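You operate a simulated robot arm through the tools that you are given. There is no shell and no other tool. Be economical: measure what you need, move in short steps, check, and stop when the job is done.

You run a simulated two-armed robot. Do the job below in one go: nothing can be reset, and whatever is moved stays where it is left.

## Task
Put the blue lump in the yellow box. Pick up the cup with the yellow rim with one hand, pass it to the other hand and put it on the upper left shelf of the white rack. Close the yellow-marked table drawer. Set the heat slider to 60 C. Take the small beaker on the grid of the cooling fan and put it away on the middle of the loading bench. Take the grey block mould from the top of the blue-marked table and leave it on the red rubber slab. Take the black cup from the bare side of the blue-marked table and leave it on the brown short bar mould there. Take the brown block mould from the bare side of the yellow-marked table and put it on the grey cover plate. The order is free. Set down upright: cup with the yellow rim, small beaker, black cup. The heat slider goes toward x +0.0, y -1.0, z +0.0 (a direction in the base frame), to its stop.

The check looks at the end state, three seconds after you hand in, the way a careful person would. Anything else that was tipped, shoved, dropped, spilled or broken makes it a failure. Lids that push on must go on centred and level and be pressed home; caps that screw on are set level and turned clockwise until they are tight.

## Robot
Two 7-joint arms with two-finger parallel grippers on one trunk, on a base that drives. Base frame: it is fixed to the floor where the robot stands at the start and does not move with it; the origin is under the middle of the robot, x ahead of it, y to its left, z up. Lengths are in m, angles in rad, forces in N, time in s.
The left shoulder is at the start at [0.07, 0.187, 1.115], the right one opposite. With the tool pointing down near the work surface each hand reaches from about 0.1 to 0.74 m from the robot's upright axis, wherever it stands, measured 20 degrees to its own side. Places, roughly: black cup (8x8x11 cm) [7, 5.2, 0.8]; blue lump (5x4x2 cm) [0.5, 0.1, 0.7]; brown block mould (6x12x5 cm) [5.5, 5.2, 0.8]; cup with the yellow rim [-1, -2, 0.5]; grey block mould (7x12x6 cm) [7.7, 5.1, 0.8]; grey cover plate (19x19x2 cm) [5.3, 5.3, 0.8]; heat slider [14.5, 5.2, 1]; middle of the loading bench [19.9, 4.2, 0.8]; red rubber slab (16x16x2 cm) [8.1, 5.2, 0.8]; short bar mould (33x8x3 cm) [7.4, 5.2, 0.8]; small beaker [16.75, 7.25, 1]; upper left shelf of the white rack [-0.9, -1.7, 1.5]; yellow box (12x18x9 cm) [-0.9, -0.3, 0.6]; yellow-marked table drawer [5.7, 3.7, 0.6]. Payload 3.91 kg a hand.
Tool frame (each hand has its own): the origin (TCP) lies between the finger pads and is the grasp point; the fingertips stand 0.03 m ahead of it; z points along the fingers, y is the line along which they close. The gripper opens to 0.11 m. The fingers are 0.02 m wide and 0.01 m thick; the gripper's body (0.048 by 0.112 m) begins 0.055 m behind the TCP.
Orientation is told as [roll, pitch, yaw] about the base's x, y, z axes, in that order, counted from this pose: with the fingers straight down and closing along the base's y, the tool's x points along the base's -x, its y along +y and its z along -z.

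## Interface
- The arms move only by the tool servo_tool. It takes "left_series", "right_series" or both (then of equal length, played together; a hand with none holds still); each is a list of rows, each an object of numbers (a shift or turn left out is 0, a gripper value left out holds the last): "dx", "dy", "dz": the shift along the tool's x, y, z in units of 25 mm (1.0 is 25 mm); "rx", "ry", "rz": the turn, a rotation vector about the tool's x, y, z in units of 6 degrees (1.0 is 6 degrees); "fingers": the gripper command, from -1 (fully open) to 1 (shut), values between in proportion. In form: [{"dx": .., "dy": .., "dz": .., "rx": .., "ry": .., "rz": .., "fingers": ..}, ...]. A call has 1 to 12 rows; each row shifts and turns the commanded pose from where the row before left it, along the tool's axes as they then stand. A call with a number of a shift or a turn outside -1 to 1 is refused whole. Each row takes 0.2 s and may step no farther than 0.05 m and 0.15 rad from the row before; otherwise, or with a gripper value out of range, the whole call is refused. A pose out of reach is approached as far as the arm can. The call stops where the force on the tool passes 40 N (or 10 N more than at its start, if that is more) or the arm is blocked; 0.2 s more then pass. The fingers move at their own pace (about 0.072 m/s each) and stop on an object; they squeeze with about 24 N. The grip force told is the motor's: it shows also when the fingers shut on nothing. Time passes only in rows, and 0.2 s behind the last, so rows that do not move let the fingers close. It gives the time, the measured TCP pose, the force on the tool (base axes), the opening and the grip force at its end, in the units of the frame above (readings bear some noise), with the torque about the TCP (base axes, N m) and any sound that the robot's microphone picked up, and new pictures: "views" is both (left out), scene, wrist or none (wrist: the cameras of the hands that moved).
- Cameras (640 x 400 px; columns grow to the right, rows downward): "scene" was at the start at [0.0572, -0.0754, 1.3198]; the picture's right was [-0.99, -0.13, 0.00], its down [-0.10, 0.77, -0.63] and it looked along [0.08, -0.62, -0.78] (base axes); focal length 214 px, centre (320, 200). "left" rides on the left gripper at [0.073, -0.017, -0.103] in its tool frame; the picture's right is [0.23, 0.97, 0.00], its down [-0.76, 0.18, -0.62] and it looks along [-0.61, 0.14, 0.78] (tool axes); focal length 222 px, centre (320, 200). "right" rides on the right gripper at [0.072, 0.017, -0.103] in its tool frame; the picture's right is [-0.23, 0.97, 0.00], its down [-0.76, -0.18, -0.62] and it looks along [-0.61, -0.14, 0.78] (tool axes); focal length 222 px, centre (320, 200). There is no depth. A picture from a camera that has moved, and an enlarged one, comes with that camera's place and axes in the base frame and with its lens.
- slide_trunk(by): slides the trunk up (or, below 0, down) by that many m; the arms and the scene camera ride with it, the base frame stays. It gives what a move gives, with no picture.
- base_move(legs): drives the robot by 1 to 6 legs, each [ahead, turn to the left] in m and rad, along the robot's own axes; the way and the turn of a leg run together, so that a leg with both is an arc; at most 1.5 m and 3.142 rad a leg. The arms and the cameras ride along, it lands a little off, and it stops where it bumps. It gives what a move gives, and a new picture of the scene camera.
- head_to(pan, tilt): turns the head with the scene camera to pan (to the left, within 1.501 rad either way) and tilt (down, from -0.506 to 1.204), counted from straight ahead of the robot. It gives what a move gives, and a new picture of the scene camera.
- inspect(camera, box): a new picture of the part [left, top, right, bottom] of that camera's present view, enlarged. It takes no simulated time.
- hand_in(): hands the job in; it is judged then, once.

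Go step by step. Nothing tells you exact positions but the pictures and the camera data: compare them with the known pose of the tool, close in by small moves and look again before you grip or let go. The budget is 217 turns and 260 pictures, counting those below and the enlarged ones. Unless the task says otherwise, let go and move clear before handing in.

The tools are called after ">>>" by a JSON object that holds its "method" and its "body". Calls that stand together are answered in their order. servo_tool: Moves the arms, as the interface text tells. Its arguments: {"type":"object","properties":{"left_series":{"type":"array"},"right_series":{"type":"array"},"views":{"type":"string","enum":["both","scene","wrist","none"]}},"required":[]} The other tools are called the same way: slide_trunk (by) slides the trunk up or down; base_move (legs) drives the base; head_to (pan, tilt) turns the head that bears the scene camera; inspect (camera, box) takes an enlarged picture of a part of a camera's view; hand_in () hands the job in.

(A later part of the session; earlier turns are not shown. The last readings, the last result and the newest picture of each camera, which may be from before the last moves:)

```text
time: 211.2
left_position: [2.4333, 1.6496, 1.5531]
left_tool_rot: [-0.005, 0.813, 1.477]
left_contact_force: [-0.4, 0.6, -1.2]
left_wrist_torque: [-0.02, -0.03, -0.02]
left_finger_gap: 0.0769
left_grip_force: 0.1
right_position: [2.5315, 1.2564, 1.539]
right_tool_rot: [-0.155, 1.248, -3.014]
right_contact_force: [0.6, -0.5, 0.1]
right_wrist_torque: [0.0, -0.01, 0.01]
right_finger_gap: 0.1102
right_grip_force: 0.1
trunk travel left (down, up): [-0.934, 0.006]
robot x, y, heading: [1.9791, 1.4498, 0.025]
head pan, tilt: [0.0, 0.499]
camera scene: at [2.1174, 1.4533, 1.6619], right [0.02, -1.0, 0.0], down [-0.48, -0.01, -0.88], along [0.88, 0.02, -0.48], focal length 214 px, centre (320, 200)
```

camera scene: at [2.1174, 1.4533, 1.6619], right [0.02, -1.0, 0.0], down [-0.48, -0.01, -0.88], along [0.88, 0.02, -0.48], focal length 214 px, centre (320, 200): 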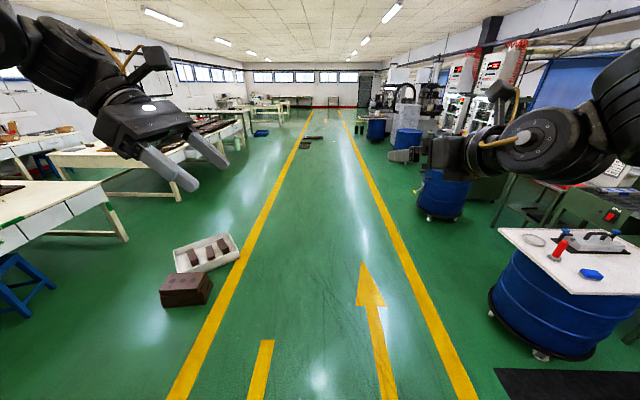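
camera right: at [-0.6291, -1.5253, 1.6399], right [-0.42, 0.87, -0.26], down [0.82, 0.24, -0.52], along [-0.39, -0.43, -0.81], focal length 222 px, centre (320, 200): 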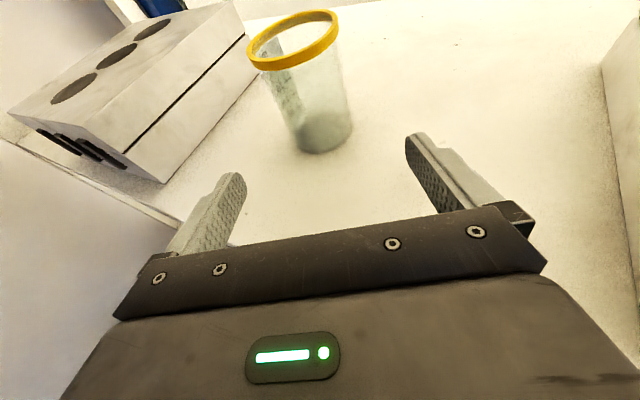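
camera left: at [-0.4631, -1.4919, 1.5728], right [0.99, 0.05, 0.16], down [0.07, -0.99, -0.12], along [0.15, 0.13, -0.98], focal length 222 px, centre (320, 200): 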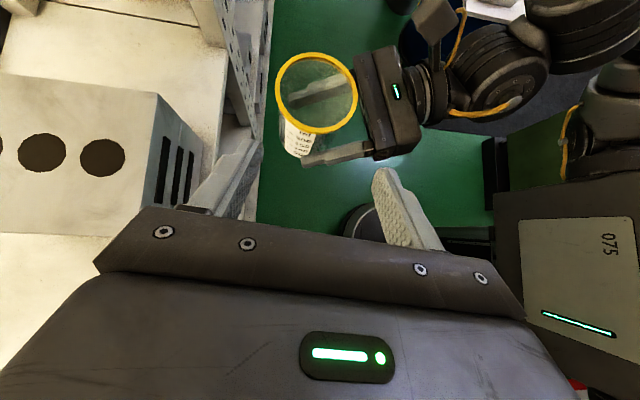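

>>> {"method": "base_move", "body": {"legs": [[1.5, 0], [1.3, -0.02]]}}

>>> {"method": "head_to", "body": {"pan": 1.2, "tilt": 0.3}}

```text
time: 224.6
left_position: [5.2045, 1.583, 1.5529]
left_tool_rot: [-0.006, 0.81, 1.404]
left_contact_force: [-0.4, 0.5, -1.3]
left_wrist_torque: [0.01, -0.04, -0.01]
left_finger_gap: 0.077
left_grip_force: 0.0
right_position: [5.2776, 1.1833, 1.5408]
right_tool_rot: [-0.155, 1.247, -3.087]
right_contact_force: [0.2, 0.3, 0.8]
right_wrist_torque: [0.01, -0.01, 0.01]
right_finger_gap: 0.11
right_grip_force: 0.0
trunk travel left (down, up): [-0.934, 0.006]
robot x, y, heading: [4.7386, 1.4138, -0.05]
head pan, tilt: [0.0, 0.499]
camera scene: at [4.8774, 1.4098, 1.662], right [-0.05, -1.0, 0.0], down [-0.48, 0.02, -0.88], along [0.88, -0.04, -0.48], focal length 214 px, centre (320, 200)
```

scene: 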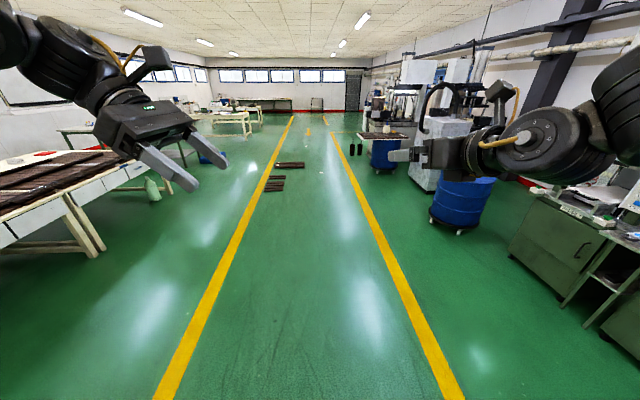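

```text
time: 226.0
left_position: [5.2056, 1.5821, 1.553]
left_tool_rot: [-0.006, 0.812, 1.404]
left_contact_force: [-0.3, -0.5, 0.8]
left_wrist_torque: [0.01, -0.01, 0.03]
left_finger_gap: 0.077
left_grip_force: 0.1
right_position: [5.277, 1.1821, 1.5388]
right_tool_rot: [-0.157, 1.249, -3.089]
right_contact_force: [-0.4, 1.0, 0.6]
right_wrist_torque: [0.04, -0.01, -0.02]
right_finger_gap: 0.11
right_grip_force: 0.0
trunk travel left (down, up): [-0.934, 0.006]
robot x, y, heading: [4.7416, 1.4161, -0.049]
head pan, tilt: [1.201, 0.3]
camera scene: at [4.8258, 1.4995, 1.6802], right [0.91, -0.41, 0.0], down [-0.12, -0.27, -0.96], along [0.39, 0.87, -0.3], focal length 214 px, centre (320, 200)
```

scene: 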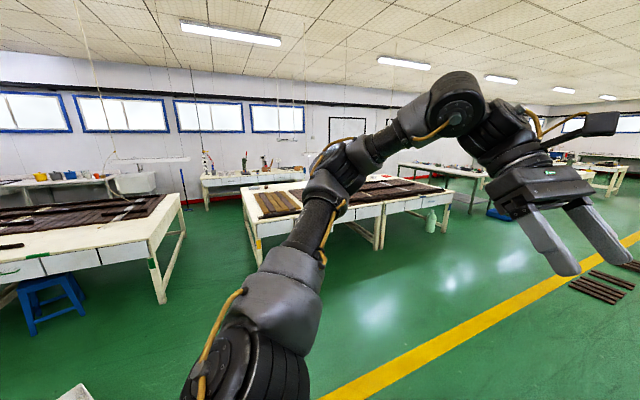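

The middle table has yellow marks and sits ahead-left. I drive to in front of its drawer.

>>> {"method": "base_move", "body": {"legs": [[0, 0.98], [1.4, 0], [0, 0.64]]}}

>>> {"method": "head_to", "body": {"pan": 0.0, "tilt": 0.5}}

```text
time: 237.3
left_position: [5.4207, 3.0263, 1.5533]
left_tool_rot: [-0.003, 0.81, 3.013]
left_contact_force: [-0.4, -0.6, -1.3]
left_wrist_torque: [0.01, -0.01, 0.0]
left_finger_gap: 0.077
left_grip_force: 0.2
right_position: [5.8179, 3.1126, 1.5396]
right_tool_rot: [-0.157, 1.246, -1.484]
right_contact_force: [-0.3, -0.2, 0.0]
right_wrist_torque: [0.02, -0.01, 0.0]
right_finger_gap: 0.1102
right_grip_force: 0.1
trunk travel left (down, up): [-0.934, 0.006]
robot x, y, heading: [5.6032, 2.5649, 1.557]
head pan, tilt: [1.201, 0.3]
camera scene: at [5.5155, 2.652, 1.6803], right [0.37, 0.93, 0.0], down [0.27, -0.11, -0.96], along [-0.89, 0.36, -0.3], focal length 214 px, centre (320, 200)
```

scene: 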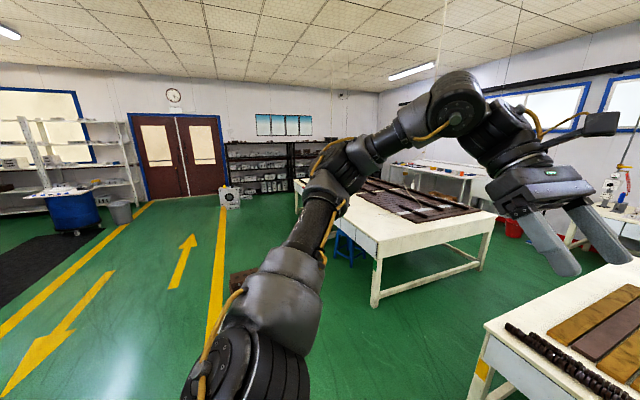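

```text
time: 238.7
left_position: [5.4202, 3.0263, 1.5533]
left_tool_rot: [-0.006, 0.812, 3.011]
left_contact_force: [-0.1, 0.6, 0.1]
left_wrist_torque: [-0.03, -0.01, 0.0]
left_finger_gap: 0.077
left_grip_force: 0.0
right_position: [5.8166, 3.1133, 1.5394]
right_tool_rot: [-0.157, 1.248, -1.481]
right_contact_force: [-0.7, 0.6, 0.3]
right_wrist_torque: [-0.04, 0.0, 0.04]
right_finger_gap: 0.1098
right_grip_force: 0.1
trunk travel left (down, up): [-0.934, 0.006]
robot x, y, heading: [5.6013, 2.5671, 1.554]
head pan, tilt: [0.0, 0.499]
camera scene: at [5.602, 2.7077, 1.6618], right [1.0, -0.01, 0.0], down [-0.01, -0.48, -0.88], along [0.01, 0.88, -0.48], focal length 214 px, centre (320, 200)
```

scene: 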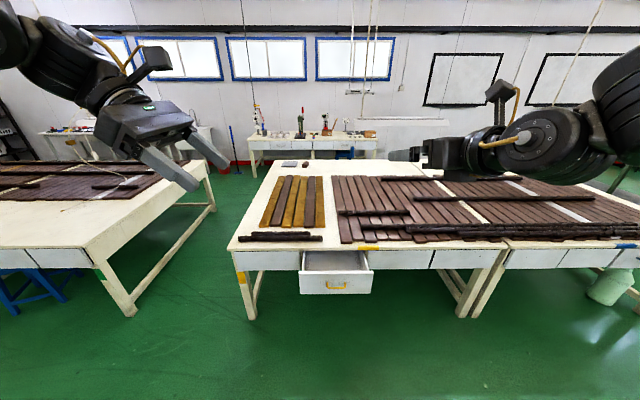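

The open drawer is in front, its face near y 3.57 and z 0.55 to 0.72. I lower the trunk, close the right hand and drive up to it.

>>> {"method": "slide_trunk", "body": {"by": -0.4}}

>>> {"method": "slide_trunk", "body": {"by": -0.4}}

>>> {"method": "slide_trunk", "body": {"by": -0.07}}

>>> {"method": "servo_tool", "body": {"right_series": [{"fingers": 1}, {"fingers": 1}, {"fingers": 1}, {"fingers": 1}, {"fingers": 1}], "views": "none"}}

>>> {"method": "base_move", "body": {"legs": [[0.35, 0.0]]}}

```text
time: 242.6
left_position: [5.4203, 3.0253, 1.1537]
left_tool_rot: [-0.005, 0.813, 3.012]
left_contact_force: [0.4, -0.2, 0.1]
left_wrist_torque: [0.0, 0.0, 0.01]
left_finger_gap: 0.0769
left_grip_force: 0.0
right_position: [5.8166, 3.1133, 1.1399]
right_tool_rot: [-0.157, 1.245, -1.481]
right_contact_force: [0.2, 0.7, -0.4]
right_wrist_torque: [0.01, -0.03, -0.01]
right_finger_gap: 0.1101
right_grip_force: 0.0
trunk travel left (down, up): [-0.534, 0.406]
robot x, y, heading: [5.5961, 2.5627, 1.556]
head pan, tilt: [0.0, 0.499]
```

```text
time: 246.4
left_position: [5.4205, 3.0254, 0.753]
left_tool_rot: [-0.005, 0.811, 3.013]
left_contact_force: [0.1, -0.5, 0.2]
left_wrist_torque: [0.01, -0.02, -0.03]
left_finger_gap: 0.0768
left_grip_force: 0.0
right_position: [5.8174, 3.1133, 0.7385]
right_tool_rot: [-0.158, 1.248, -1.481]
right_contact_force: [-0.5, 0.1, 0.2]
right_wrist_torque: [0.03, 0.02, 0.01]
right_finger_gap: 0.1098
right_grip_force: 0.1
trunk travel left (down, up): [-0.134, 0.806]
robot x, y, heading: [5.6055, 2.5677, 1.56]
head pan, tilt: [0.0, 0.499]
```

```text
time: 247.5
left_position: [5.4211, 3.025, 0.6835]
left_tool_rot: [-0.004, 0.811, 3.012]
left_contact_force: [0.4, -0.1, 0.1]
left_wrist_torque: [-0.01, -0.01, 0.04]
left_finger_gap: 0.0771
left_grip_force: 0.0
right_position: [5.8158, 3.1115, 0.6684]
right_tool_rot: [-0.157, 1.248, -1.479]
right_contact_force: [0.7, 1.2, 0.0]
right_wrist_torque: [0.0, 0.03, 0.0]
right_finger_gap: 0.1101
right_grip_force: 0.1
trunk travel left (down, up): [-0.064, 0.876]
robot x, y, heading: [5.6017, 2.5653, 1.562]
head pan, tilt: [0.0, 0.499]
```

```text
time: 248.7
left_position: [5.4192, 3.025, 0.6827]
left_tool_rot: [-0.005, 0.81, 3.012]
left_contact_force: [0.4, -0.5, 0.5]
left_wrist_torque: [-0.05, -0.02, -0.01]
left_finger_gap: 0.0767
left_grip_force: 0.0
right_position: [5.8168, 3.1131, 0.669]
right_tool_rot: [-0.157, 1.248, -1.48]
right_contact_force: [-0.2, -0.7, -0.5]
right_wrist_torque: [-0.01, -0.01, -0.02]
right_finger_gap: 0.0002
right_grip_force: 23.7
trunk travel left (down, up): [-0.064, 0.876]
robot x, y, heading: [5.6038, 2.5688, 1.555]
head pan, tilt: [0.0, 0.499]
```

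```text
time: 250.9
left_position: [5.4254, 3.3748, 0.683]
left_tool_rot: [-0.006, 0.811, 3.008]
left_contact_force: [0.5, -0.7, 0.1]
left_wrist_torque: [-0.01, -0.01, -0.02]
left_finger_gap: 0.0771
left_grip_force: 0.1
right_position: [5.8221, 3.4594, 0.6683]
right_tool_rot: [-0.156, 1.248, -1.482]
right_contact_force: [-0.4, 0.3, 0.2]
right_wrist_torque: [0.01, 0.0, 0.03]
right_finger_gap: 0.0
right_grip_force: 24.2
trunk travel left (down, up): [-0.064, 0.876]
robot x, y, heading: [5.6106, 2.9145, 1.556]
head pan, tilt: [0.0, 0.499]
camera scene: at [5.6076, 3.0566, 0.7918], right [1.0, -0.02, 0.0], down [-0.01, -0.48, -0.88], along [0.01, 0.88, -0.48], focal length 214 px, centre (320, 200)
```

scene: 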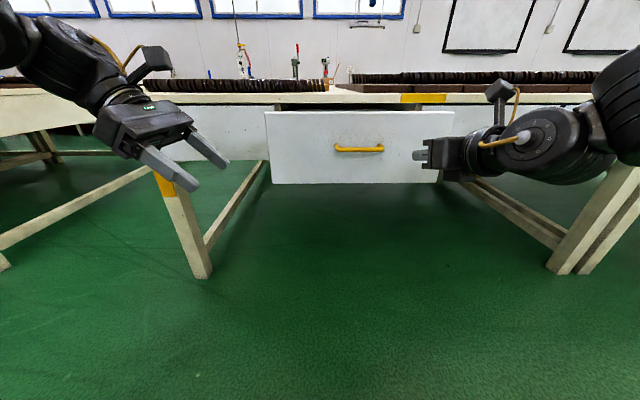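

I push the drawer front toward +y, right of its handle.

>>> {"method": "servo_tool", "body": {"right_series": [{"dx": 0.33, "dy": 0.229, "dz": 0.916}, {"dx": 0.33, "dy": 0.229, "dz": 0.916}, {"dx": 0.33, "dy": 0.229, "dz": 0.916}, {"dx": 0.33, "dy": 0.229, "dz": 0.916}, {"dx": 0.33, "dy": 0.229, "dz": 0.916}, {"dx": 0.33, "dy": 0.229, "dz": 0.916}, {"dx": 0.33, "dy": 0.229, "dz": 0.916}, {"dx": 0.33, "dy": 0.229, "dz": 0.916}, {"dx": 0.33, "dy": 0.229, "dz": 0.916}, {"dx": 0.33, "dy": 0.229, "dz": 0.916}, {"dx": 0.33, "dy": 0.229, "dz": 0.916}], "views": "scene"}}

```text
time: 253.3
left_position: [5.4264, 3.3749, 0.683]
left_tool_rot: [-0.005, 0.811, 3.007]
left_contact_force: [0.1, 0.3, 0.4]
left_wrist_torque: [-0.02, -0.02, 0.03]
left_finger_gap: 0.0771
left_grip_force: 0.0
right_position: [5.831, 3.6867, 0.6688]
right_tool_rot: [-0.156, 1.247, -1.483]
right_contact_force: [0.5, -0.1, 0.4]
right_wrist_torque: [-0.01, 0.0, 0.02]
right_finger_gap: 0.0
right_grip_force: 24.3
right hand out of reach, approached as far as the arm can: row 9, 10, 11
trunk travel left (down, up): [-0.064, 0.876]
robot x, y, heading: [5.6078, 2.9157, 1.557]
head pan, tilt: [0.0, 0.499]
camera scene: at [5.6077, 3.0567, 0.7918], right [1.0, -0.02, 0.0], down [-0.01, -0.48, -0.88], along [0.01, 0.88, -0.48], focal length 214 px, centre (320, 200)
```

scene: 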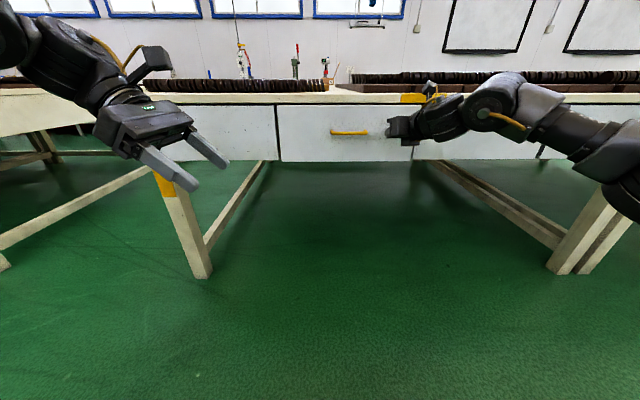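

The drawer is nearly flush. I press it home with a small drive forward.

>>> {"method": "base_move", "body": {"legs": [[0.05, 0.0]]}}

>>> {"method": "inspect", "body": {"camera": "scene", "box": [200, 60, 480, 200]}}

```text
time: 254.1
left_position: [5.4271, 3.3897, 0.6841]
left_tool_rot: [-0.006, 0.812, 3.009]
left_contact_force: [-0.3, 0.7, -0.9]
left_wrist_torque: [0.01, 0.04, -0.04]
left_finger_gap: 0.077
left_grip_force: 0.0
right_position: [5.8308, 3.6968, 0.6736]
right_tool_rot: [-0.148, 1.252, -1.47]
right_contact_force: [2.4, -18.5, 3.2]
right_wrist_torque: [0.09, 0.02, -0.05]
right_finger_gap: 0.0
right_grip_force: 23.9
trunk travel left (down, up): [-0.064, 0.876]
robot x, y, heading: [5.6101, 2.9292, 1.551]
head pan, tilt: [0.0, 0.499]
stopped in leg 1: the force on the tool passed its limit at 133 N (the readings are from after the stop); the commanded pose is now the measured one
camera scene: at [5.6086, 3.0711, 0.7923], right [1.0, -0.02, 0.0], down [-0.01, -0.48, -0.88], along [0.02, 0.88, -0.48], focal length 214 px, centre (320, 200)
```

scene: 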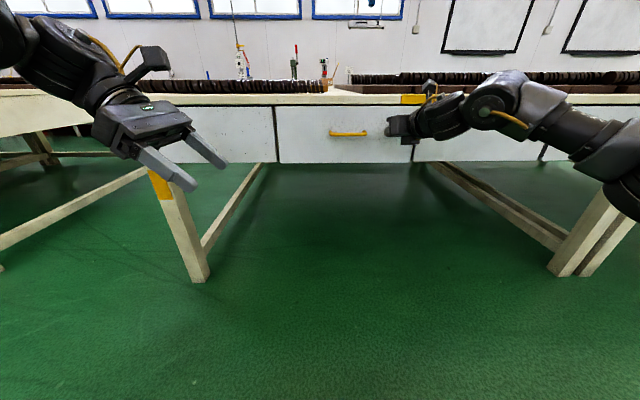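

```text
2.29 times, centred on (340, 130) of scene
camera zoom: at [5.6086, 3.0711, 0.7923], right [1.0, -0.02, 0.0], down [-0.01, -0.48, -0.88], along [0.02, 0.88, -0.48], focal length 490 px, centre (274, 360)
```

zoom: 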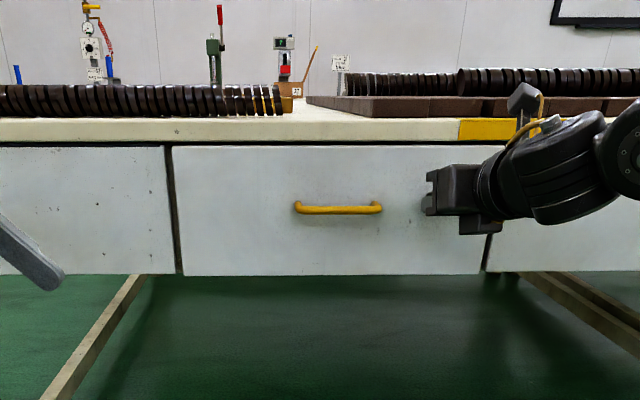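

The drawer is closed flush. I back off, pull the right hand in, raise the trunk and drive to the gap left of the table to reach its far side.

>>> {"method": "base_move", "body": {"legs": [[-0.35, 0.0]]}}

>>> {"method": "servo_tool", "body": {"right_series": [{"dx": -0.33, "dy": -0.229, "dz": -0.916}, {"dx": -0.33, "dy": -0.229, "dz": -0.916}, {"dx": -0.33, "dy": -0.229, "dz": -0.916}, {"dx": -0.33, "dy": -0.229, "dz": -0.916}, {"dx": -0.33, "dy": -0.229, "dz": -0.916}, {"dx": -0.33, "dy": -0.229, "dz": -0.916}, {"dx": -0.33, "dy": -0.229, "dz": -0.916}, {"dx": -0.33, "dy": -0.229, "dz": -0.916}, {"dx": -0.33, "dy": -0.229, "dz": -0.916}, {"dx": -0.33, "dy": -0.229, "dz": -0.916}], "views": "none"}}

>>> {"method": "slide_trunk", "body": {"by": 0.4}}

>>> {"method": "slide_trunk", "body": {"by": 0.25}}

>>> {"method": "base_move", "body": {"legs": [[0, 1.246], [1.07, 0], [0, -1.227]]}}

```text
time: 256.4
left_position: [5.4201, 3.0509, 0.6821]
left_tool_rot: [-0.003, 0.811, 3.007]
left_contact_force: [0.1, -0.5, -0.1]
left_wrist_torque: [0.0, 0.01, 0.0]
left_finger_gap: 0.077
left_grip_force: 0.1
right_position: [5.8257, 3.3579, 0.6716]
right_tool_rot: [-0.15, 1.246, -1.472]
right_contact_force: [-0.3, 0.4, -0.3]
right_wrist_torque: [-0.02, -0.02, 0.03]
right_finger_gap: 0.0
right_grip_force: 23.7
trunk travel left (down, up): [-0.064, 0.876]
robot x, y, heading: [5.6018, 2.5911, 1.549]
head pan, tilt: [0.0, 0.499]
camera scene: at [5.6017, 2.7312, 0.7919], right [1.0, -0.02, 0.0], down [-0.01, -0.48, -0.88], along [0.02, 0.88, -0.48], focal length 214 px, centre (320, 200)
```

scene: 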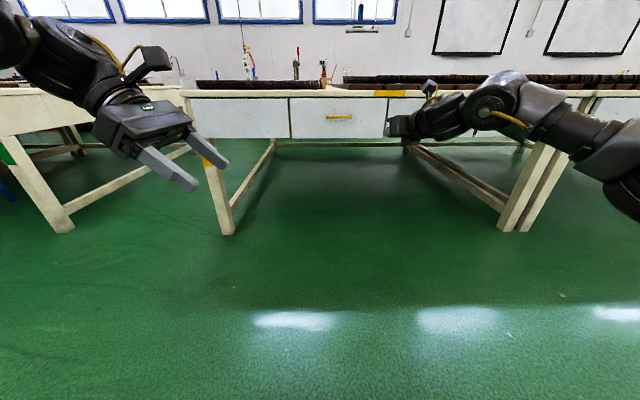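

```text
time: 258.6
left_position: [5.4211, 3.0504, 0.6837]
left_tool_rot: [-0.004, 0.811, 3.007]
left_contact_force: [0.0, -0.4, 0.0]
left_wrist_torque: [-0.04, 0.0, -0.01]
left_finger_gap: 0.0769
left_grip_force: 0.2
right_position: [5.8274, 3.1071, 0.6706]
right_tool_rot: [-0.149, 1.244, -1.474]
right_contact_force: [0.5, -0.2, -0.8]
right_wrist_torque: [-0.01, 0.02, 0.01]
right_finger_gap: 0.0
right_grip_force: 23.6
trunk travel left (down, up): [-0.064, 0.876]
robot x, y, heading: [5.6002, 2.5907, 1.549]
head pan, tilt: [0.0, 0.499]
```

```text
time: 262.4
left_position: [5.4217, 3.0501, 1.0825]
left_tool_rot: [-0.004, 0.813, 3.01]
left_contact_force: [0.3, 0.0, -0.6]
left_wrist_torque: [0.01, 0.0, -0.03]
left_finger_gap: 0.0772
left_grip_force: 0.0
right_position: [5.8284, 3.1071, 1.0708]
right_tool_rot: [-0.148, 1.247, -1.473]
right_contact_force: [-0.2, 0.0, -0.2]
right_wrist_torque: [-0.02, -0.02, -0.01]
right_finger_gap: 0.0
right_grip_force: 24.1
trunk travel left (down, up): [-0.464, 0.476]
robot x, y, heading: [5.5992, 2.5894, 1.552]
head pan, tilt: [0.0, 0.499]
```

```text
time: 265.0
left_position: [5.4203, 3.0508, 1.3329]
left_tool_rot: [-0.003, 0.811, 3.009]
left_contact_force: [-0.5, -0.5, -0.2]
left_wrist_torque: [0.0, -0.01, 0.0]
left_finger_gap: 0.077
left_grip_force: 0.2
right_position: [5.8278, 3.108, 1.3204]
right_tool_rot: [-0.148, 1.245, -1.473]
right_contact_force: [0.3, 0.4, 0.0]
right_wrist_torque: [-0.02, 0.0, 0.0]
right_finger_gap: 0.0001
right_grip_force: 24.1
trunk travel left (down, up): [-0.714, 0.226]
robot x, y, heading: [5.6003, 2.5898, 1.548]
head pan, tilt: [0.0, 0.499]
```

```text
time: 276.6
left_position: [4.3948, 3.4143, 1.3336]
left_tool_rot: [-0.004, 0.812, 3.031]
left_contact_force: [0.1, -1.0, 0.7]
left_wrist_torque: [0.03, 0.0, -0.01]
left_finger_gap: 0.077
left_grip_force: 0.0
right_position: [4.7995, 3.4802, 1.3206]
right_tool_rot: [-0.147, 1.246, -1.449]
right_contact_force: [0.1, -0.3, -0.2]
right_wrist_torque: [0.04, 0.02, -0.02]
right_finger_gap: 0.0003
right_grip_force: 24.0
trunk travel left (down, up): [-0.714, 0.226]
robot x, y, heading: [4.5833, 2.956, 1.571]
head pan, tilt: [0.0, 0.499]
camera scene: at [4.5829, 3.0995, 1.4418], right [1.0, 0.0, 0.0], down [0.0, -0.48, -0.88], along [0.0, 0.88, -0.48], focal length 214 px, centre (320, 200)
```

scene: 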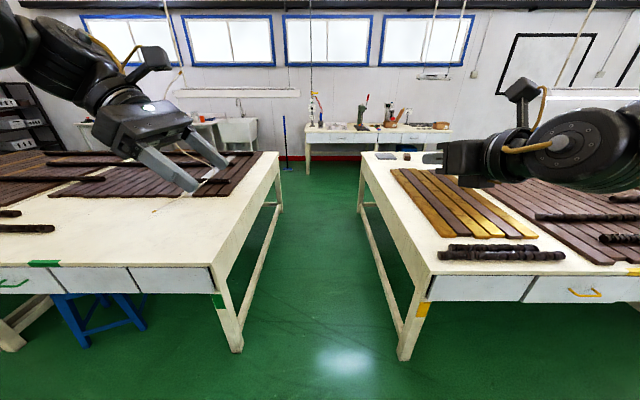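

>>> {"method": "base_move", "body": {"legs": [[1.45, 0], [1.42, 0], [0, -1.571]]}}

```text
time: 281.5
left_position: [4.38, 4.4083, 1.335]
left_tool_rot: [0.024, 0.805, 3.05]
left_contact_force: [0.3, -2.1, 1.0]
left_wrist_torque: [0.13, 0.13, 0.12]
left_finger_gap: 0.0771
left_grip_force: 0.0
right_position: [4.7869, 4.49, 1.3208]
right_tool_rot: [-0.147, 1.245, -1.438]
right_contact_force: [-0.7, -0.6, 0.0]
right_wrist_torque: [0.01, 0.02, 0.01]
right_finger_gap: 0.0
right_grip_force: 23.9
trunk travel left (down, up): [-0.714, 0.226]
robot x, y, heading: [4.5775, 3.9633, 1.589]
head pan, tilt: [0.0, 0.499]
stopped in leg 1: the force on the tool passed its limit at 171 N (the readings are from after the stop); the commanded pose is now the measured one
camera scene: at [4.5728, 4.1045, 1.4421], right [1.0, 0.02, 0.0], down [0.01, -0.48, -0.88], along [-0.01, 0.88, -0.48], focal length 214 px, centre (320, 200)
```

scene: 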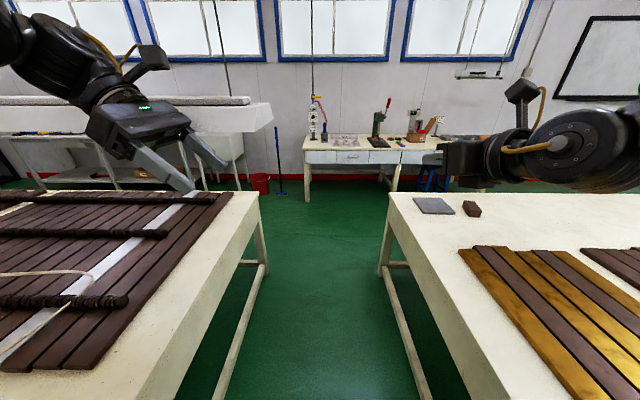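

The left hand touched a hanging lamp bar. I back off a little, lower the trunk 0.25 m to pass below it, and look.

>>> {"method": "base_move", "body": {"legs": [[-0.12, -0.018]]}}

>>> {"method": "slide_trunk", "body": {"by": -0.27}}

>>> {"method": "head_to", "body": {"pan": 0.3, "tilt": 0.0}}

```text
time: 282.7
left_position: [4.3887, 4.2939, 1.3329]
left_tool_rot: [0.028, 0.804, 3.037]
left_contact_force: [0.4, 0.6, -0.3]
left_wrist_torque: [0.01, 0.0, -0.02]
left_finger_gap: 0.0772
left_grip_force: 0.1
right_position: [4.7949, 4.3685, 1.3182]
right_tool_rot: [-0.15, 1.24, -1.457]
right_contact_force: [-0.2, 0.3, -0.3]
right_wrist_torque: [-0.03, 0.01, -0.01]
right_finger_gap: 0.0
right_grip_force: 24.4
trunk travel left (down, up): [-0.714, 0.226]
robot x, y, heading: [4.5782, 3.8464, 1.568]
head pan, tilt: [0.0, 0.499]
camera scene: at [4.5757, 3.9876, 1.4417], right [1.0, 0.0, 0.0], down [0.0, -0.48, -0.88], along [0.0, 0.88, -0.48], focal length 214 px, centre (320, 200)
```

scene: 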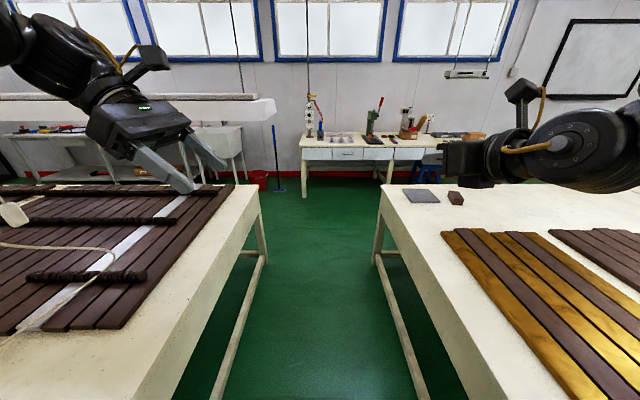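

```text
time: 285.5
left_position: [4.3886, 4.2939, 1.0641]
left_tool_rot: [0.026, 0.804, 3.034]
left_contact_force: [-0.6, -0.2, -0.4]
left_wrist_torque: [-0.02, 0.02, -0.01]
left_finger_gap: 0.0771
left_grip_force: 0.1
right_position: [4.7952, 4.3679, 1.0489]
right_tool_rot: [-0.15, 1.242, -1.456]
right_contact_force: [0.0, -0.6, -1.1]
right_wrist_torque: [0.01, -0.03, 0.02]
right_finger_gap: 0.0001
right_grip_force: 24.5
trunk travel left (down, up): [-0.444, 0.496]
robot x, y, heading: [4.5777, 3.8492, 1.569]
head pan, tilt: [0.0, 0.499]
```

```text
time: 286.4
left_position: [4.3891, 4.2942, 1.0638]
left_tool_rot: [0.029, 0.804, 3.038]
left_contact_force: [0.6, 0.1, -0.3]
left_wrist_torque: [0.0, -0.02, 0.02]
left_finger_gap: 0.0771
left_grip_force: 0.0
right_position: [4.7951, 4.3685, 1.0499]
right_tool_rot: [-0.15, 1.242, -1.459]
right_contact_force: [0.1, -0.6, -0.5]
right_wrist_torque: [0.02, 0.04, 0.0]
right_finger_gap: 0.0003
right_grip_force: 24.5
trunk travel left (down, up): [-0.444, 0.496]
robot x, y, heading: [4.5795, 3.8461, 1.57]
head pan, tilt: [0.3, 0.0]
camera scene: at [4.549, 3.9818, 1.2179], right [0.96, 0.29, 0.0], down [0.0, 0.0, -1.0], along [-0.29, 0.96, 0.0], focal length 214 px, centre (320, 200)
```

scene: 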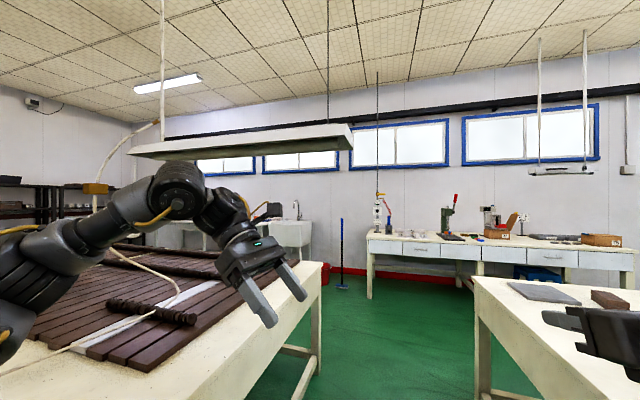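

>>> {"method": "slide_trunk", "body": {"by": -0.08}}

>>> {"method": "base_move", "body": {"legs": [[0.75, 0.0]]}}

```text
time: 287.6
left_position: [4.3893, 4.2932, 0.9828]
left_tool_rot: [0.026, 0.806, 3.036]
left_contact_force: [0.1, -0.3, -0.5]
left_wrist_torque: [-0.01, 0.0, -0.04]
left_finger_gap: 0.0772
left_grip_force: 0.1
right_position: [4.7949, 4.3677, 0.9703]
right_tool_rot: [-0.148, 1.242, -1.457]
right_contact_force: [-0.1, 0.2, 0.3]
right_wrist_torque: [0.0, -0.01, 0.03]
right_finger_gap: 0.0002
right_grip_force: 23.6
trunk travel left (down, up): [-0.364, 0.576]
robot x, y, heading: [4.5792, 3.8443, 1.567]
head pan, tilt: [0.3, 0.0]
```

```text
time: 291.8
left_position: [4.3928, 5.0672, 0.9828]
left_tool_rot: [0.028, 0.803, 3.033]
left_contact_force: [0.2, -0.3, -0.4]
left_wrist_torque: [0.0, 0.01, 0.02]
left_finger_gap: 0.0771
left_grip_force: 0.1
right_position: [4.7995, 5.1398, 0.9693]
right_tool_rot: [-0.151, 1.243, -1.457]
right_contact_force: [-0.5, -0.2, 0.5]
right_wrist_torque: [-0.02, 0.0, -0.01]
right_finger_gap: 0.0
right_grip_force: 23.7
trunk travel left (down, up): [-0.364, 0.576]
robot x, y, heading: [4.5794, 4.6178, 1.568]
head pan, tilt: [0.3, 0.0]
camera scene: at [4.5522, 4.7544, 1.1379], right [0.96, 0.29, 0.0], down [0.0, 0.0, -1.0], along [-0.29, 0.96, 0.0], focal length 214 px, centre (320, 200)
```

scene: 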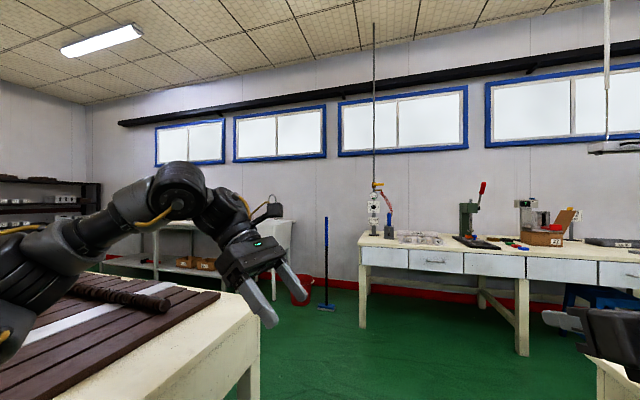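

>>> {"method": "base_move", "body": {"legs": [[1.22, 0.0], [0, -1.57], [0.85, 0], [0, -1.5]]}}

>>> {"method": "head_to", "body": {"pan": 0.0, "tilt": 0.85}}

```text
time: 309.5
left_position: [5.6645, 5.4685, 0.9826]
left_tool_rot: [0.027, 0.805, 0.005]
left_contact_force: [-0.3, 0.1, 0.6]
left_wrist_torque: [-0.03, 0.0, -0.02]
left_finger_gap: 0.0772
left_grip_force: 0.0
right_position: [5.268, 5.3492, 0.9688]
right_tool_rot: [-0.151, 1.244, 1.795]
right_contact_force: [0.1, 0.5, 0.0]
right_wrist_torque: [0.0, 0.02, 0.0]
right_finger_gap: 0.0
right_grip_force: 24.1
trunk travel left (down, up): [-0.364, 0.576]
robot x, y, heading: [5.4248, 5.8914, -1.459]
head pan, tilt: [0.3, 0.0]
camera scene: at [5.4662, 5.7609, 1.138], right [-0.92, -0.4, 0.0], down [0.0, 0.0, -1.0], along [0.4, -0.92, 0.0], focal length 214 px, centre (320, 200)
```

scene: 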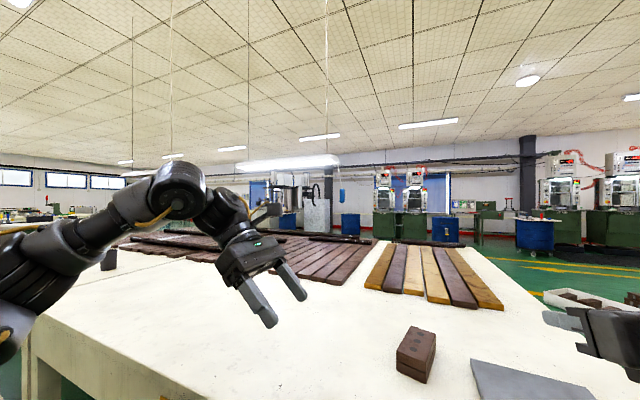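

```text
time: 310.6
left_position: [5.6665, 5.4685, 0.9845]
left_tool_rot: [0.027, 0.805, 0.005]
left_contact_force: [0.6, -0.4, 1.3]
left_wrist_torque: [0.04, 0.01, 0.0]
left_finger_gap: 0.0769
left_grip_force: 0.0
right_position: [5.2699, 5.3483, 0.9704]
right_tool_rot: [-0.149, 1.243, 1.796]
right_contact_force: [0.7, 0.7, 0.0]
right_wrist_torque: [0.0, 0.03, 0.01]
right_finger_gap: 0.0
right_grip_force: 23.5
trunk travel left (down, up): [-0.364, 0.576]
robot x, y, heading: [5.4282, 5.8974, -1.461]
head pan, tilt: [0.0, 0.85]
camera scene: at [5.4392, 5.7658, 1.0619], right [-0.99, -0.11, 0.0], down [-0.08, 0.75, -0.66], along [0.07, -0.66, -0.75], focal length 214 px, centre (320, 200)
```

scene: 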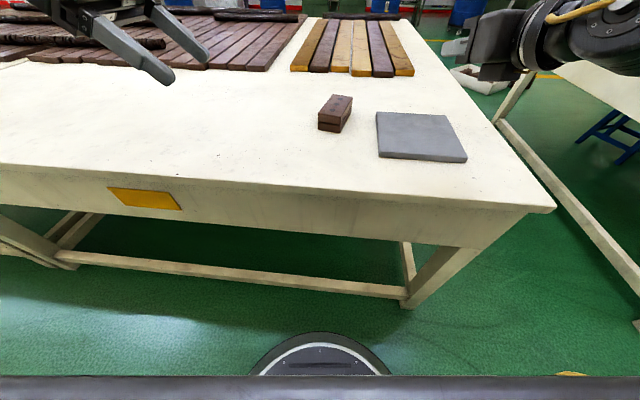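

I see the brown mould near (5.46, 5.23) and the grey plate near (5.26, 5.32). I turn the right hand to point down with its fingers open.

>>> {"method": "servo_tool", "body": {"right_series": [{"ry": -1, "fingers": -0.6}, {"ry": -1}, {"ry": -1}, {"ry": -1}, {"ry": -1}, {"ry": -1}, {"ry": -1}, {"ry": -1}, {"ry": -1}, {"ry": -1}, {"ry": -1}, {"ry": -0.85}], "views": "none"}}

>>> {"method": "servo_tool", "body": {"right_series": [{"rz": 0}], "views": "wrist"}}

```text
time: 313.2
left_position: [5.6656, 5.468, 0.9848]
left_tool_rot: [0.025, 0.806, 0.004]
left_contact_force: [0.5, 0.0, 0.1]
left_wrist_torque: [0.01, 0.0, -0.01]
left_finger_gap: 0.077
left_grip_force: 0.0
right_position: [5.1986, 5.4122, 0.898]
right_tool_rot: [-0.051, 0.007, 1.937]
right_contact_force: [0.4, -0.1, -0.3]
right_wrist_torque: [0.0, 0.01, 0.03]
right_finger_gap: 0.0879
right_grip_force: 0.1
right hand out of reach, approached as far as the arm can: row 8, 9, 10, 11, 12
trunk travel left (down, up): [-0.364, 0.576]
robot x, y, heading: [5.4299, 5.894, -1.461]
head pan, tilt: [0.0, 0.85]
```

```text
time: 313.6
left_position: [5.666, 5.4673, 0.9844]
left_tool_rot: [0.026, 0.805, 0.003]
left_contact_force: [0.1, 0.2, 0.0]
left_wrist_torque: [0.01, 0.01, 0.01]
left_finger_gap: 0.0771
left_grip_force: 0.0
right_position: [5.1989, 5.4117, 0.8992]
right_tool_rot: [-0.05, 0.006, 1.937]
right_contact_force: [0.2, 1.3, 0.4]
right_wrist_torque: [0.04, 0.0, 0.0]
right_finger_gap: 0.0879
right_grip_force: 0.1
trunk travel left (down, up): [-0.364, 0.576]
robot x, y, heading: [5.4292, 5.8919, -1.462]
head pan, tilt: [0.0, 0.85]
camera right: at [5.2035, 5.338, 1.0013], right [-0.99, -0.14, -0.05], down [-0.14, 0.77, 0.63], along [-0.05, 0.63, -0.78], focal length 222 px, centre (320, 200)
```

right: 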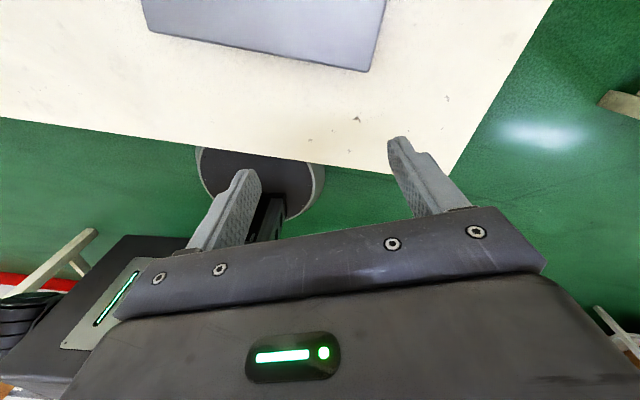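

>>> {"method": "slide_trunk", "body": {"by": 0.2}}

>>> {"method": "servo_tool", "body": {"right_series": [{"rz": 0.9, "rx": -0.24}, {"rz": 0.9, "rx": -0.24}, {"rz": 0.9}, {"rz": 0.9}, {"rz": 0.9}, {"rz": 0.83}], "views": "none"}}

>>> {"method": "servo_tool", "body": {"right_series": [{"dx": 0.43, "dy": -0.96, "dz": 0.2}, {"dx": 0.43, "dy": -0.96, "dz": 0.2}, {"dx": 0.43, "dy": -0.96, "dz": 0.2}, {"dx": 0.43, "dy": -0.96, "dz": 0.2}, {"dx": 0.43, "dy": -0.96, "dz": 0.2}, {"dx": 0.43, "dy": -0.96, "dz": 0.2}, {"dx": 0.43, "dy": -0.96, "dz": 0.2}, {"dx": 0.43, "dy": -0.96, "dz": 0.2}, {"dx": 0.43, "dy": -0.96, "dz": 0.2}, {"dx": 0.43, "dy": -0.96, "dz": 0.2}, {"dx": 0.43, "dy": -0.96, "dz": 0.2}, {"dx": 0.43, "dy": -0.96, "dz": 0.2}], "views": "wrist"}}

```text
time: 315.8
left_position: [5.6646, 5.4675, 1.1833]
left_tool_rot: [0.027, 0.804, 0.004]
left_contact_force: [0.0, -0.5, 0.1]
left_wrist_torque: [0.01, 0.0, 0.01]
left_finger_gap: 0.0771
left_grip_force: 0.1
right_position: [5.1991, 5.4123, 1.0971]
right_tool_rot: [-0.051, 0.01, 1.937]
right_contact_force: [0.7, -0.7, -1.1]
right_wrist_torque: [0.01, -0.01, 0.01]
right_finger_gap: 0.0881
right_grip_force: 0.0
trunk travel left (down, up): [-0.564, 0.376]
robot x, y, heading: [5.426, 5.8914, -1.46]
head pan, tilt: [0.0, 0.85]
```

```text
time: 317.2
left_position: [5.6661, 5.4689, 1.1834]
left_tool_rot: [0.026, 0.804, 0.007]
left_contact_force: [-0.6, -0.3, -0.5]
left_wrist_torque: [-0.01, 0.05, -0.03]
left_finger_gap: 0.0773
left_grip_force: 0.1
right_position: [5.1947, 5.418, 1.0928]
right_tool_rot: [-0.003, 0.005, 1.377]
right_contact_force: [0.2, -0.2, -0.5]
right_wrist_torque: [0.02, 0.0, 0.01]
right_finger_gap: 0.0879
right_grip_force: 0.1
right hand out of reach, approached as far as the arm can: row 1, 2
trunk travel left (down, up): [-0.564, 0.376]
robot x, y, heading: [5.4283, 5.8945, -1.458]
head pan, tilt: [0.0, 0.85]
```

```text
time: 319.8
left_position: [5.6663, 5.4687, 1.1833]
left_tool_rot: [0.026, 0.803, 0.006]
left_contact_force: [0.8, -0.5, -0.7]
left_wrist_torque: [0.01, 0.0, 0.01]
left_finger_gap: 0.077
left_grip_force: 0.1
right_position: [5.2391, 5.3888, 0.9903]
right_tool_rot: [-0.006, 0.004, 1.379]
right_contact_force: [-0.3, -0.5, 0.6]
right_wrist_torque: [0.01, 0.0, -0.03]
right_finger_gap: 0.0881
right_grip_force: 0.0
right hand out of reach, approached as far as the arm can: row 1, 2, 3, 4, 5, 6, 7, 8, 9, 10, 11, 12
trunk travel left (down, up): [-0.564, 0.376]
robot x, y, heading: [5.4275, 5.8933, -1.462]
head pan, tilt: [0.0, 0.85]
camera right: at [5.2068, 5.3214, 1.0926], right [-0.91, 0.41, -0.01], down [0.32, 0.72, 0.62], along [0.26, 0.56, -0.78], focal length 222 px, centre (320, 200)
```

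right: 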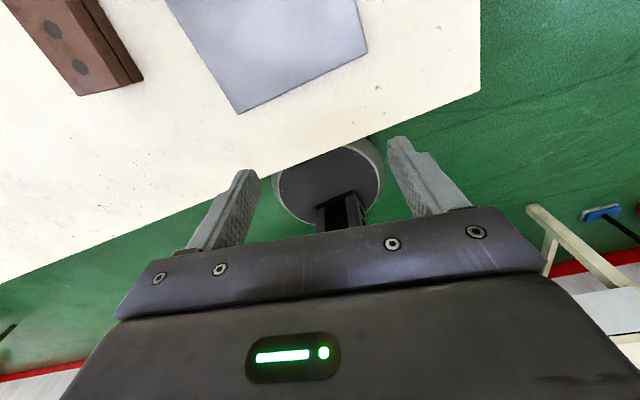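

The right arm can't reach across in this pose, but the left can. I turn the robot right a little and set the left hand pointing down.

>>> {"method": "base_move", "body": {"legs": [[0, -0.35]]}}

>>> {"method": "servo_tool", "body": {"left_series": [{"ry": -1, "fingers": -0.5}, {"ry": -1}, {"ry": -1}, {"ry": -1}, {"ry": -1}, {"ry": -1}, {"ry": -1}, {"ry": -0.68}, {"rz": -1}, {"rz": -1}, {"rz": -1}, {"rz": -1}], "views": "none"}}

>>> {"method": "servo_tool", "body": {"left_series": [{"rz": -1}, {"rz": -1}, {"rz": -1}, {"rz": -1}, {"rz": -1}, {"rz": -1}, {"rz": -1}, {"rz": -1}, {"rz": -1}, {"rz": -1}, {"rz": -1}, {"rz": -1}], "views": "wrist"}}

```text
time: 321.3
left_position: [5.5051, 5.4121, 1.1825]
left_tool_rot: [0.028, 0.804, -0.35]
left_contact_force: [-1.0, 0.7, 0.5]
left_wrist_torque: [-0.01, 0.02, 0.02]
left_finger_gap: 0.077
left_grip_force: 0.0
right_position: [5.0753, 5.485, 0.9886]
right_tool_rot: [-0.008, 0.003, 1.027]
right_contact_force: [0.2, -0.5, 0.6]
right_wrist_torque: [-0.02, -0.02, 0.0]
right_finger_gap: 0.0879
right_grip_force: 0.1
trunk travel left (down, up): [-0.564, 0.376]
robot x, y, heading: [5.428, 5.8914, -1.812]
head pan, tilt: [0.0, 0.85]
camera scene: at [5.3939, 5.7688, 1.2619], right [-0.97, 0.24, 0.0], down [0.18, 0.73, -0.66], along [-0.16, -0.64, -0.75], focal length 214 px, centre (320, 200)
```

scene: 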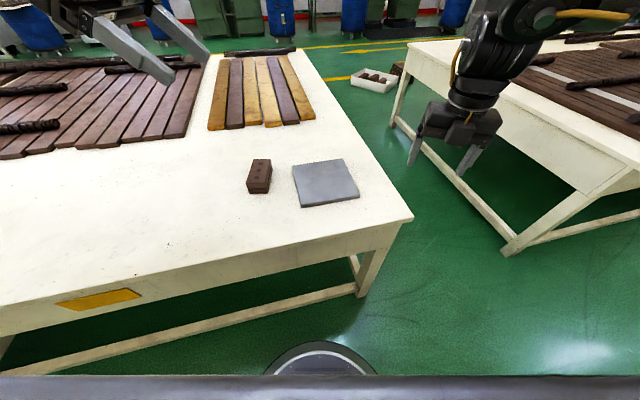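

```text
time: 323.9
left_position: [5.5038, 5.412, 1.1848]
left_tool_rot: [0.018, -0.005, 0.053]
left_contact_force: [0.2, 0.4, -0.7]
left_wrist_torque: [0.01, 0.03, 0.02]
left_finger_gap: 0.0827
left_grip_force: 0.1
right_position: [5.0764, 5.4838, 0.9886]
right_tool_rot: [-0.005, 0.004, 1.026]
right_contact_force: [-0.3, 0.9, -1.2]
right_wrist_torque: [0.01, 0.0, 0.01]
right_finger_gap: 0.0882
right_grip_force: 0.0
trunk travel left (down, up): [-0.564, 0.376]
robot x, y, heading: [5.429, 5.8927, -1.814]
head pan, tilt: [0.0, 0.85]
```

```text
time: 326.5
left_position: [5.5037, 5.4117, 1.1838]
left_tool_rot: [-0.003, -0.021, 1.309]
left_contact_force: [0.0, 0.3, 0.6]
left_wrist_torque: [-0.01, 0.01, 0.02]
left_finger_gap: 0.0824
left_grip_force: 0.0
right_position: [5.0757, 5.4854, 0.989]
right_tool_rot: [-0.007, 0.004, 1.026]
right_contact_force: [-0.2, 0.5, -0.2]
right_wrist_torque: [0.02, 0.0, -0.02]
right_finger_gap: 0.0881
right_grip_force: 0.0
trunk travel left (down, up): [-0.564, 0.376]
robot x, y, heading: [5.4289, 5.895, -1.818]
head pan, tilt: [0.0, 0.85]
camera left: at [5.5014, 5.3361, 1.287], right [-1.0, 0.03, -0.01], down [0.02, 0.77, 0.64], along [0.02, 0.64, -0.77], focal length 222 px, centre (320, 200)
```

left: 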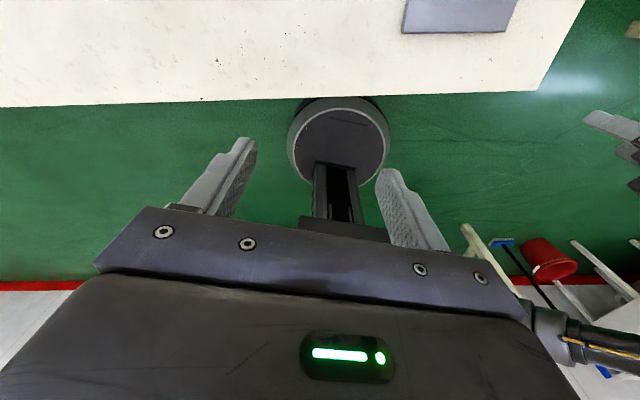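

>>> {"method": "servo_tool", "body": {"left_series": [{"rz": -0.67, "ry": 0.2}, {"dx": 0.75, "dy": 0.065, "dz": 1}, {"dx": 0.75, "dy": 0.065, "dz": 1}, {"dx": 0.75, "dy": 0.065, "dz": 1}, {"dx": 0.75, "dy": 0.065, "dz": 1}, {"dx": 0.75, "dy": 0.065, "dz": 1}, {"dx": 0.75, "dy": 0.065, "dz": 1}, {"dx": 0.75, "dy": 0.065, "dz": 1}, {"dx": 0.75, "dy": 0.065, "dz": 1}, {"dx": 0.75, "dy": 0.065, "dz": 1}, {"dx": 0.75, "dy": 0.065, "dz": 1}, {"dx": 0}], "views": "wrist"}}

```text
time: 329.1
left_position: [5.4516, 5.2326, 0.9353]
left_tool_rot: [-0.002, 0.003, 1.379]
left_contact_force: [0.3, 0.0, 0.4]
left_wrist_torque: [-0.03, -0.01, -0.01]
left_finger_gap: 0.0825
left_grip_force: 0.1
right_position: [5.0761, 5.4863, 0.9896]
right_tool_rot: [-0.007, 0.003, 1.027]
right_contact_force: [0.8, 0.5, 0.2]
right_wrist_torque: [-0.01, 0.01, 0.01]
right_finger_gap: 0.0881
right_grip_force: 0.0
trunk travel left (down, up): [-0.564, 0.376]
robot x, y, heading: [5.4268, 5.8931, -1.812]
head pan, tilt: [0.0, 0.85]
camera left: at [5.4558, 5.1577, 1.0397], right [-1.0, -0.04, 0.0], down [-0.03, 0.78, 0.62], along [-0.02, 0.62, -0.78], focal length 222 px, centre (320, 200)
```

left: 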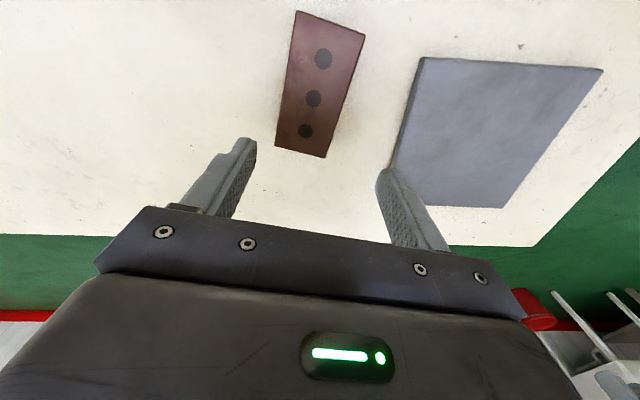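

The mould's centre is (5.461, 5.215) with its top at about z 0.81. I align and go down.

>>> {"method": "servo_tool", "body": {"left_series": [{"rz": 0.39, "dx": 0.6, "dy": -0.53}, {"dz": 1}, {"dz": 1}, {"dz": 1}, {"dx": 0}], "views": "wrist"}}

```text
time: 330.3
left_position: [5.4634, 5.2129, 0.8593]
left_tool_rot: [-0.002, 0.004, 1.339]
left_contact_force: [0.1, 0.5, 0.5]
left_wrist_torque: [-0.03, -0.01, 0.01]
left_finger_gap: 0.0827
left_grip_force: 0.0
right_position: [5.0756, 5.486, 0.9882]
right_tool_rot: [-0.007, 0.004, 1.026]
right_contact_force: [-0.1, 0.4, -0.3]
right_wrist_torque: [-0.05, -0.04, -0.01]
right_finger_gap: 0.0877
right_grip_force: 0.0
trunk travel left (down, up): [-0.564, 0.376]
robot x, y, heading: [5.4269, 5.887, -1.815]
head pan, tilt: [0.0, 0.85]
camera left: at [5.4635, 5.1403, 0.9635], right [-1.0, 0.0, 0.0], down [0.0, 0.78, 0.62], along [0.0, 0.62, -0.78], focal length 222 px, centre (320, 200)
```

left: 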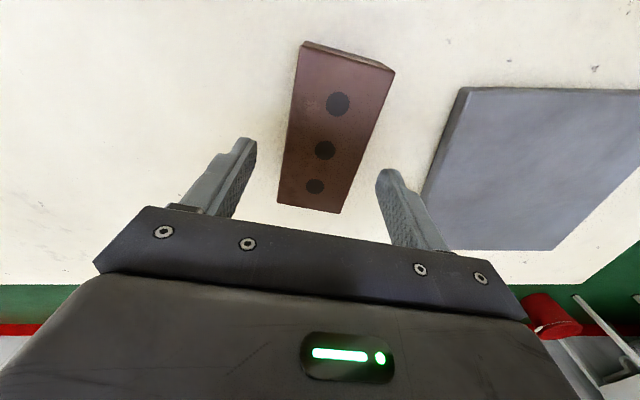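

>>> {"method": "servo_tool", "body": {"left_series": [{"dz": 0.9, "dy": 0.1}, {"dz": 0.9}, {"dz": 0.65}, {"fingers": 1}, {"fingers": 1}, {"fingers": 1}, {"fingers": 1}], "views": "none"}}

>>> {"method": "servo_tool", "body": {"left_series": [{"dz": -0.8}, {"dz": -1}, {"dz": -1}, {"dz": -0.8}, {"dz": 0}], "views": "both"}}

```text
time: 331.9
left_position: [5.4602, 5.2137, 0.7987]
left_tool_rot: [-0.003, 0.002, 1.336]
left_contact_force: [-1.2, -1.0, 0.0]
left_wrist_torque: [-0.2, 0.16, -0.02]
left_finger_gap: 0.0597
left_grip_force: 23.6
right_position: [5.0762, 5.4843, 0.9881]
right_tool_rot: [-0.006, 0.005, 1.029]
right_contact_force: [0.4, -0.3, -0.2]
right_wrist_torque: [0.01, -0.02, -0.04]
right_finger_gap: 0.0878
right_grip_force: 0.1
trunk travel left (down, up): [-0.564, 0.376]
robot x, y, heading: [5.4294, 5.8905, -1.816]
head pan, tilt: [0.0, 0.85]
```

```text
time: 333.1
left_position: [5.4614, 5.2143, 0.8876]
left_tool_rot: [-0.003, 0.002, 1.336]
left_contact_force: [-0.3, 0.3, -5.0]
left_wrist_torque: [0.0, 0.0, 0.02]
left_finger_gap: 0.06
left_grip_force: 23.8
right_position: [5.0764, 5.4842, 0.9886]
right_tool_rot: [-0.006, 0.002, 1.027]
right_contact_force: [0.5, -0.3, -0.5]
right_wrist_torque: [0.03, -0.03, 0.03]
right_finger_gap: 0.0881
right_grip_force: 0.1
trunk travel left (down, up): [-0.564, 0.376]
robot x, y, heading: [5.4298, 5.8921, -1.812]
head pan, tilt: [0.0, 0.85]
camera scene: at [5.3942, 5.7676, 1.2617], right [-0.97, 0.24, 0.0], down [0.18, 0.73, -0.66], along [-0.16, -0.64, -0.75], focal length 214 px, centre (320, 200)
camera left: at [5.4601, 5.14, 0.9921], right [-1.0, 0.0, 0.0], down [0.0, 0.78, 0.62], along [0.0, 0.62, -0.78], focal length 222 px, centre (320, 200)
```

scene: 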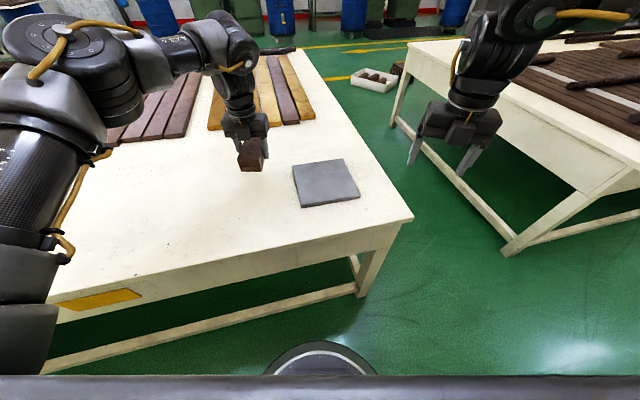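
left: 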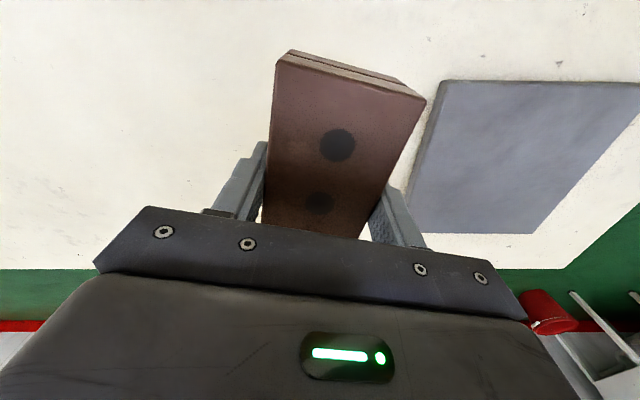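

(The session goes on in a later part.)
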